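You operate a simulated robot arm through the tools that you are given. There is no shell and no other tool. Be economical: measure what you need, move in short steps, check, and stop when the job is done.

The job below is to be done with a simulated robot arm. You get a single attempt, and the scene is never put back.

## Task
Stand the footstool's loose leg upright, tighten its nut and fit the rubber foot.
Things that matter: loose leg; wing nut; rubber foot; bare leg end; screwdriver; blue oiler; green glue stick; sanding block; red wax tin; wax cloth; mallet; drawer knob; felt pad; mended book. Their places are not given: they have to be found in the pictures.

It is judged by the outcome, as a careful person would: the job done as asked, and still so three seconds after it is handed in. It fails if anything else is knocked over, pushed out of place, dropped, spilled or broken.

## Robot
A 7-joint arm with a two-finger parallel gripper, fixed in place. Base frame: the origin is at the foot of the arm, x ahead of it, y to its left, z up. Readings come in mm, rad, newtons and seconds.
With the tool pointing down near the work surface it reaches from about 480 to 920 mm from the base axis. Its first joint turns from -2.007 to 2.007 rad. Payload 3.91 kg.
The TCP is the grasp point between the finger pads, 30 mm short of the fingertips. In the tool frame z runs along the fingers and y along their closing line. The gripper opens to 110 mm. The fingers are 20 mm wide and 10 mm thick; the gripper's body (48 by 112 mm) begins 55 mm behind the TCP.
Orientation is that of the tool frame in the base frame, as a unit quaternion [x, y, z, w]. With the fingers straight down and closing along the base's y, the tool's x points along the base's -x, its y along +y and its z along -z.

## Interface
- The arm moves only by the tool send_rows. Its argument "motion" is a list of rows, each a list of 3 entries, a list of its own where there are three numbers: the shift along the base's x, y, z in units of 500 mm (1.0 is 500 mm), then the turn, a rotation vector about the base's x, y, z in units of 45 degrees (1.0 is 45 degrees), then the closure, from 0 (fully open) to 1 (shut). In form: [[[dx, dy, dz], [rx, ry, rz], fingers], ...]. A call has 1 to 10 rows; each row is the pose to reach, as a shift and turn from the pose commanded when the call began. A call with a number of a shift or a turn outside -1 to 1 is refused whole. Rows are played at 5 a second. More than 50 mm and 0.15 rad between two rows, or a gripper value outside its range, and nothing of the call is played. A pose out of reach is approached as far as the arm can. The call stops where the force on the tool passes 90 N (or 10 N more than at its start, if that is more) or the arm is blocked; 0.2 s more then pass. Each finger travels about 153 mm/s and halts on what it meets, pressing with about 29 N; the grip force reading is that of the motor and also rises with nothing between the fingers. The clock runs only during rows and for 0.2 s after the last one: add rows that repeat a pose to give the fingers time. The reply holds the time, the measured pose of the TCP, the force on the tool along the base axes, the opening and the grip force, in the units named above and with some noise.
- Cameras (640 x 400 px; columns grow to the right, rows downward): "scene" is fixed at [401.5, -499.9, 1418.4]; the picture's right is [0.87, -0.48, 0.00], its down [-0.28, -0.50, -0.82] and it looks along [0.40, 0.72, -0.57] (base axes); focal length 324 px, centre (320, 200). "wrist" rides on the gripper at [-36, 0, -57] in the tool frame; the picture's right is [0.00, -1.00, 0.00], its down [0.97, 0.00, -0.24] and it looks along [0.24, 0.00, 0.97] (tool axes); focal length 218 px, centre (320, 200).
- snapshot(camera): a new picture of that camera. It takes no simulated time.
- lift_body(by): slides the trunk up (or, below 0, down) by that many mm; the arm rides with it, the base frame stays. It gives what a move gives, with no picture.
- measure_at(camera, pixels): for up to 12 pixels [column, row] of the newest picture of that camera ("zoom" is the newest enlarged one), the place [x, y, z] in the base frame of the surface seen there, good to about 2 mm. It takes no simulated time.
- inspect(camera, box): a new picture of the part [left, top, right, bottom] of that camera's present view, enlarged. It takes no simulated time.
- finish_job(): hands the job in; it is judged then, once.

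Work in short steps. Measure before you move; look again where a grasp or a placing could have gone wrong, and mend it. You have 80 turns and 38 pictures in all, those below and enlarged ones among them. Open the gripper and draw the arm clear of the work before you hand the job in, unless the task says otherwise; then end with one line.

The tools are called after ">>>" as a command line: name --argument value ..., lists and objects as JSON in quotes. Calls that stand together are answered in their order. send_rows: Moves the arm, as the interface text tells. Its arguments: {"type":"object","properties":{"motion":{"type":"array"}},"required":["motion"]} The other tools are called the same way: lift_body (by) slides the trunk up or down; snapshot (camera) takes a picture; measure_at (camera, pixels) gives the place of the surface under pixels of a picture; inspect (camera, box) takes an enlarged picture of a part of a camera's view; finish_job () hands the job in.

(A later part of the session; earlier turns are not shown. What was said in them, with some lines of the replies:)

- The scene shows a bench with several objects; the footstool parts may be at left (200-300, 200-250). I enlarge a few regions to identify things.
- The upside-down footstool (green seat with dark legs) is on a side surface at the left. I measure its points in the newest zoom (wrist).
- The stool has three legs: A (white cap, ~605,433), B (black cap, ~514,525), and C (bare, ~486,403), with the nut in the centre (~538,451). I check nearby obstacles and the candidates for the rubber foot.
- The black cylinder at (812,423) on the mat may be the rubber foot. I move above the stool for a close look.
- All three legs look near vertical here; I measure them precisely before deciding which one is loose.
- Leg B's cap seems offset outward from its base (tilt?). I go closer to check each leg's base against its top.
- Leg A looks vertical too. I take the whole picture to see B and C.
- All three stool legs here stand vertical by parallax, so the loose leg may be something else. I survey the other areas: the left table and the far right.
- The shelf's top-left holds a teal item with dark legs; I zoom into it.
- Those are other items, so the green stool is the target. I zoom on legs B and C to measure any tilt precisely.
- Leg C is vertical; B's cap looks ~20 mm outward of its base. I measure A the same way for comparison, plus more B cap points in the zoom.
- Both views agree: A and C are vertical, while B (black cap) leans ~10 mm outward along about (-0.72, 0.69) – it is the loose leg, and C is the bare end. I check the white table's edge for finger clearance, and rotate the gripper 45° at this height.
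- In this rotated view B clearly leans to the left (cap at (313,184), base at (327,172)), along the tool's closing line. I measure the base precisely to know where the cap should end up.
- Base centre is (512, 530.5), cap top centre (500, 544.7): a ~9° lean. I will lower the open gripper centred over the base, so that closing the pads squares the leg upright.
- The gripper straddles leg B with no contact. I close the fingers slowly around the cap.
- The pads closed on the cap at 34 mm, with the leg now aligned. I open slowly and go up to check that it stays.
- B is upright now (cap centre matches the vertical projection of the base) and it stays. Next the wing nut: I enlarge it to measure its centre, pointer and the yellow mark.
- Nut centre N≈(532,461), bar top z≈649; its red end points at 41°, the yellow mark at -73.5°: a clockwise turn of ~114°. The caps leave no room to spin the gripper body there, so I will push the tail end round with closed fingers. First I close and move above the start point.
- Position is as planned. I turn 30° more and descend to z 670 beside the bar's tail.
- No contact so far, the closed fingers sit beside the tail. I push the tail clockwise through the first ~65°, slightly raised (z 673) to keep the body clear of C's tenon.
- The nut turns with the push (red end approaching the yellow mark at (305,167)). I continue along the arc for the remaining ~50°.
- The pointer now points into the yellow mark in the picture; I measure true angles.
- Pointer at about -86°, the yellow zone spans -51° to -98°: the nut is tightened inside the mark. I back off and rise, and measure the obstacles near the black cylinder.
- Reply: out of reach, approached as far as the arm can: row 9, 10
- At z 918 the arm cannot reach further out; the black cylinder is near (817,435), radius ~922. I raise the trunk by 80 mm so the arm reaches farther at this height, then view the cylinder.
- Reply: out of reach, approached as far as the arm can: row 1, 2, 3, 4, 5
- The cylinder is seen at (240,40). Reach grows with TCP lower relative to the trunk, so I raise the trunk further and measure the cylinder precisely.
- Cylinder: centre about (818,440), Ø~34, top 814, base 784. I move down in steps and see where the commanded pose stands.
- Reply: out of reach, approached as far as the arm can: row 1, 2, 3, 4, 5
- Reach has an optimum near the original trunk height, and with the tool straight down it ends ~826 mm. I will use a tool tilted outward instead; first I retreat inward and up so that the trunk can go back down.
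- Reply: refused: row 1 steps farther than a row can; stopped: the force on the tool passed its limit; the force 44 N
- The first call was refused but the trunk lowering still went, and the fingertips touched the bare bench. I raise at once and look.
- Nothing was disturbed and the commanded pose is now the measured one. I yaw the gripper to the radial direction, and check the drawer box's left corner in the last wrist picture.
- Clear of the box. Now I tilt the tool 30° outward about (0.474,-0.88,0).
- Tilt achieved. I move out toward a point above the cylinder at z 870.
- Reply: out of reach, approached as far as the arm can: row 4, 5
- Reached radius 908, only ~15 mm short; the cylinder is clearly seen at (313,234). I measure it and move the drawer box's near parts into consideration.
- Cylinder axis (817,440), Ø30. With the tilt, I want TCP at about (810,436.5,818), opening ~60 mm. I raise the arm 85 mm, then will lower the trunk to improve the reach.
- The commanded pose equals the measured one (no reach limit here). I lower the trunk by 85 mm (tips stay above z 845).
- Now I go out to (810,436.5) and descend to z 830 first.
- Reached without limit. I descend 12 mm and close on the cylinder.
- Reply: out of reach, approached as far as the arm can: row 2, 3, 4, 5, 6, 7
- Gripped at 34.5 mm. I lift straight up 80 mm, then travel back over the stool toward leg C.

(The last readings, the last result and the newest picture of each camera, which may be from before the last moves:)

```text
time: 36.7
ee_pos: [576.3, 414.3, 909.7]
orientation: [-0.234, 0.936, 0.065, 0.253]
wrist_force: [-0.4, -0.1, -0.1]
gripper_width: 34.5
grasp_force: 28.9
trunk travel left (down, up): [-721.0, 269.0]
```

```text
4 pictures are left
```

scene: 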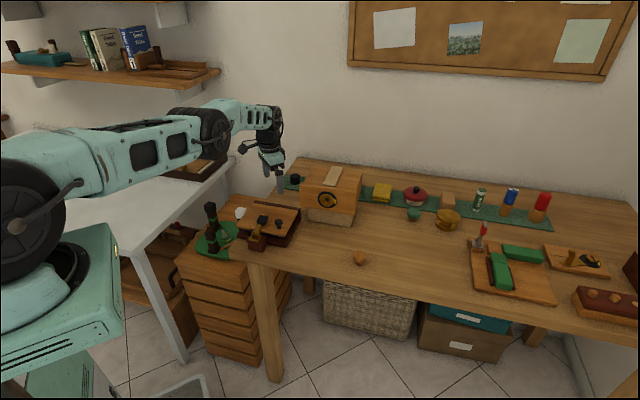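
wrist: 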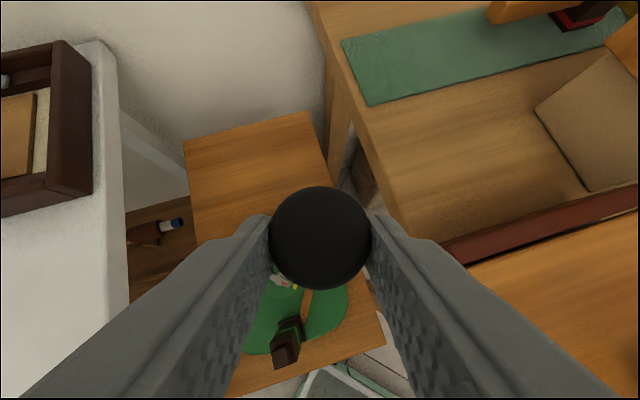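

The foot is held between the pads (circle centred at (319,237)); leg C's bare end is visible at (286,352). I measure both.

>>> measure_at --camera "wrist" --pixels '[[319, 237], [275, 237], [365, 237], [319, 192], [319, 284], [285, 352], [277, 352], [295, 352], [285, 345], [285, 362], [276, 345], [298, 343]]'

>>> inspect --camera "wrist" --box '[255, 310, 319, 380]'

```text
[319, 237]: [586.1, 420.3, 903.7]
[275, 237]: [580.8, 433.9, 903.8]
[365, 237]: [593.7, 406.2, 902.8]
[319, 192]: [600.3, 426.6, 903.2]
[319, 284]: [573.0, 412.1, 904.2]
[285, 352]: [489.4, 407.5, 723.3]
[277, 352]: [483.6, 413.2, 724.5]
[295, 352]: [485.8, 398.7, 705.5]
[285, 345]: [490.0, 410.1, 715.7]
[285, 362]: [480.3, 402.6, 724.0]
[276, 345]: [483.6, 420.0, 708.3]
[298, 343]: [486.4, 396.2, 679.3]
```

```text
5.71 times, centred on (287, 345) of wrist
```

zoom: 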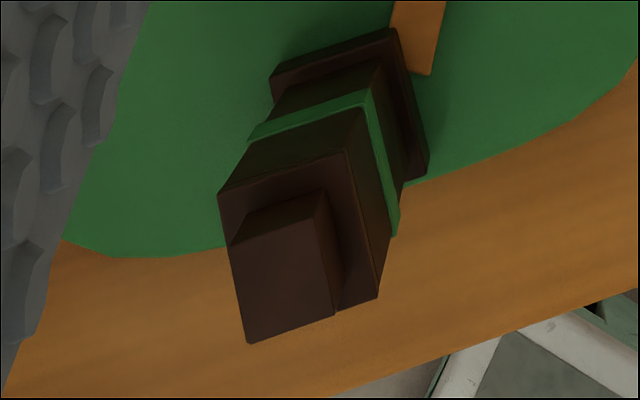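

I measure the tenon's top face corners and the shoulder.

>>> measure_at --camera "zoom" --pixels '[[237, 249], [311, 230], [330, 312], [251, 337], [283, 280], [228, 200], [340, 165], [372, 290], [225, 230]]'

```text
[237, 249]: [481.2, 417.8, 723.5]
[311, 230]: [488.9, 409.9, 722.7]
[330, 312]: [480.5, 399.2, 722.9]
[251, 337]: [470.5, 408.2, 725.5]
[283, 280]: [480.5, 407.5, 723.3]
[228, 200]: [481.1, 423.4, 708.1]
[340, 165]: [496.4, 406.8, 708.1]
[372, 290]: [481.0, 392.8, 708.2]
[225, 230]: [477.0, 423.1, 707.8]
```

Tenon centre C=(480.7,408.4), top 724, shoulder 708; the foot's axis is offset (+10.3,+5.5) from the TCP with its bottom ~35 mm below it. I move over C and stop with the foot ~12 mm above the tenon.

>>> send_rows --motion '[[[-0.07, -0.008, 0], [0, 0, 0], 0.9], [[-0.14, -0.015, 0], [0, 0, 0], 0.9], [[-0.212, -0.023, 0], [0, 0, 0], 0.9], [[-0.212, -0.023, -0.09], [0, 0, 0], 0.9], [[-0.212, -0.023, -0.18], [0, 0, 0], 0.9], [[-0.212, -0.023, -0.25], [0, 0, 0], 0.9], [[-0.212, -0.023, -0.276], [0, 0, 0], 0.9], [[-0.212, -0.023, -0.276], [0, 0, 0], 0.9]]'

>>> inspect --camera "scene" --box '[180, 170, 280, 270]'

```text
time: 37.7
ee_pos: [544.7, 363.8, 890.9]
orientation: [-0.166, 0.951, 0.046, 0.258]
wrist_force: [0.3, -0.9, -0.5]
gripper_width: 34.5
grasp_force: 29.0
trunk travel left (down, up): [-721.0, 269.0]
stopped in row 4: the arm was blocked; the commanded pose is now the measured one
```

```text
4.00 times, centred on (230, 220) of scene
```

zoom: 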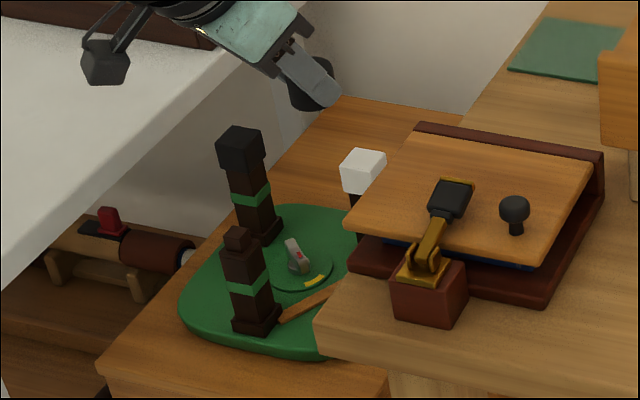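

The arm was blocked (too folded at this short radius); the orientation only yawed by -8.3°, so the foot is still level in the grip and nothing was touched. I raise the trunk so the arm can reach down into this near spot.

>>> lift_body --by 200

>>> send_rows --motion '[[[0, 0, -0.08], [0, 0, 0], 0.9], [[0, 0, -0.16], [0, 0, 0], 0.9], [[0, 0, -0.24], [0, 0, 0], 0.9], [[0, 0, -0.3], [0, 0, 0], 0.9], [[0, 0, -0.3], [0, 0, 0], 0.9]]'

```text
time: 39.8
ee_pos: [542.4, 364.9, 1089.5]
orientation: [-0.168, 0.951, 0.046, 0.256]
wrist_force: [0.0, -0.2, -0.9]
gripper_width: 34.4
grasp_force: 29.4
trunk travel left (down, up): [-921.0, 69.0]
```

```text
time: 41.0
ee_pos: [541.9, 365.0, 939.0]
orientation: [-0.169, 0.95, 0.047, 0.258]
wrist_force: [0.4, 0.2, -0.5]
gripper_width: 34.2
grasp_force: 28.9
trunk travel left (down, up): [-921.0, 69.0]
```

That works. Now I move toward C's xy while descending a bit.

>>> send_rows --motion '[[[-0.04, 0.02, -0.04], [0, 0, 0], 0.9], [[-0.09, 0.05, -0.1], [0, 0, 0], 0.9], [[-0.144, 0.079, -0.16], [0, 0, 0], 0.9], [[-0.144, 0.079, -0.16], [0, 0, 0], 0.9]]'

```text
time: 42.0
ee_pos: [466.4, 406.1, 862.1]
orientation: [-0.169, 0.95, 0.047, 0.257]
wrist_force: [-0.5, -0.2, 0.7]
gripper_width: 34.2
grasp_force: 28.7
trunk travel left (down, up): [-921.0, 69.0]
```

I descend to z 772 (foot ~12 mm over the tenon) with a small correction, and look from the scene camera.

>>> send_rows --motion '[[[0.006, -0.003, -0.07], [0, 0, 0], 0.9], [[0.006, -0.003, -0.14], [0, 0, 0], 0.9], [[0.006, -0.003, -0.18], [0, 0, 0], 0.9], [[0.006, -0.003, -0.18], [0, 0, 0], 0.9]]'

>>> inspect --camera "scene" --box '[180, 200, 250, 270]'

```text
time: 43.0
ee_pos: [470.7, 403.3, 771.7]
orientation: [-0.169, 0.95, 0.047, 0.257]
wrist_force: [-0.5, 0.6, 0.6]
gripper_width: 33.8
grasp_force: 29.2
trunk travel left (down, up): [-921.0, 69.0]
```

```text
5.71 times, centred on (215, 235) of scene
```

zoom: 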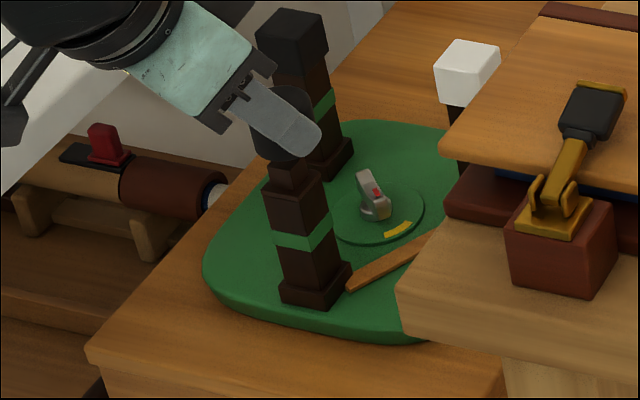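

The foot is aligned above the tenon. I lower slowly by 20 mm and watch the force.

>>> send_rows --motion '[[[-0.001, 0.001, -0.012], [0, 0, 0], 0.9], [[-0.001, 0.001, -0.022], [0, 0, 0], 0.9], [[-0.001, 0.001, -0.03], [0, 0, 0], 0.9], [[-0.001, 0.001, -0.036], [0, 0, 0], 0.9], [[-0.001, 0.001, -0.042], [0, 0, 0], 0.9], [[-0.001, 0.001, -0.042], [0, 0, 0], 0.9]]'

```text
time: 44.4
ee_pos: [470.1, 403.2, 749.1]
orientation: [-0.169, 0.95, 0.047, 0.257]
wrist_force: [-2.9, 3.7, 2.8]
gripper_width: 34.2
grasp_force: 29.5
trunk travel left (down, up): [-921.0, 69.0]
```

Bottom of the foot is at ~714, below the tenon top, with little force: it is going on. I press the last millimetres.

>>> send_rows --motion '[[[0, 0, -0.006], [0, 0, 0], 0.9], [[0, 0, -0.01], [0, 0, 0], 0.9], [[0, 0, -0.014], [0, 0, 0], 0.9], [[0, 0, -0.014], [0, 0, 0], 0.9]]'

```text
time: 45.4
ee_pos: [468.9, 405.2, 742.1]
orientation: [-0.17, 0.95, 0.048, 0.256]
wrist_force: [-16.6, -1.2, 3.5]
gripper_width: 34.0
grasp_force: 29.3
trunk travel left (down, up): [-921.0, 69.0]
```

It is nearly at the shoulder (bottom ~707.5) with no axial contact yet; I press 2 mm more to seat it.

>>> send_rows --motion '[[[-0.001, 0, -0.003], [0, 0, 0], 0.9], [[-0.002, 0, -0.006], [0, 0, 0], 0.9], [[-0.002, 0, -0.006], [0, 0, 0], 0.9]]'

```text
time: 46.2
ee_pos: [470.5, 404.7, 741.7]
orientation: [-0.169, 0.95, 0.048, 0.259]
wrist_force: [-26.2, -8.4, 33.2]
gripper_width: 34.5
grasp_force: 28.9
trunk travel left (down, up): [-921.0, 69.0]
```

Axial force 33 N: the foot is seated. I relieve the press, open, and withdraw upward along the tool axis.

>>> send_rows --motion '[[[0.002, 0, 0.005], [0, 0, 0], 0.9], [[0.002, 0, 0.005], [0, 0, 0], 0.7], [[0.002, 0, 0.005], [0, 0, 0], 0.55], [[0.002, 0, 0.005], [0, 0, 0], 0.45], [[-0.01, -0.005, 0.03], [0, 0, 0], 0.45], [[-0.03, -0.013, 0.07], [0, 0, 0], 0.45], [[-0.03, -0.013, 0.15], [0, 0, 0], 0.45], [[-0.03, -0.013, 0.24], [0, 0, 0], 0.45], [[-0.03, -0.013, 0.3], [0, 0, 0], 0.45]]'

>>> inspect --camera "scene" --box '[180, 200, 250, 270]'

```text
time: 48.2
ee_pos: [456.0, 397.0, 890.0]
orientation: [-0.17, 0.95, 0.047, 0.257]
wrist_force: [0.5, 0.1, 0.0]
gripper_width: 60.4
grasp_force: 0.1
trunk travel left (down, up): [-921.0, 69.0]
```

```text
5.71 times, centred on (215, 235) of scene
```

zoom: 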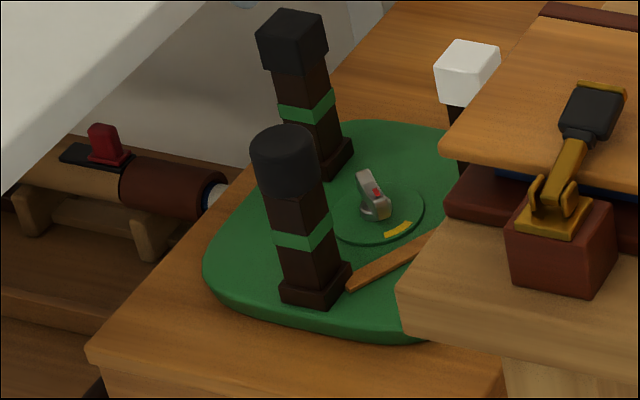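

The foot sits on leg C and B stands upright. I use the last picture to verify the nut and leg B by measurement.

>>> inspect --camera "wrist" --box '[160, 80, 480, 300]'

```text
refused: no pictures are left
```

No pictures remain; the last one shows foot, leg and nut as wanted. I draw the open gripper further clear.

>>> send_rows --motion '[[[0, 0, 0.08], [0, 0, 0], 0.3], [[0, 0, 0.16], [0, 0, 0], 0], [[0, 0, 0.22], [0, 0, 0], 0], [[0, 0, 0.22], [0, 0, 0], 0]]'

```text
time: 49.2
ee_pos: [464.5, 372.5, 980.2]
orientation: [-0.168, 0.952, 0.021, 0.255]
wrist_force: [-0.2, 1.0, 0.1]
gripper_width: 110.1
grasp_force: 0.1
trunk travel left (down, up): [-921.0, 69.0]
```

The arm is clear and open; I hand the job in.

>>> finish_job

```text
The job is handed in.
```

The footstool job is done and handed in: the loose leg stands upright, its nut is turned into the yellow mark (about 10° past its middle), and the rubber foot is seated on the bare leg end. The fingertips pressed briefly on the bench on one trunk move, and the picture right after showed nothing disturbed.
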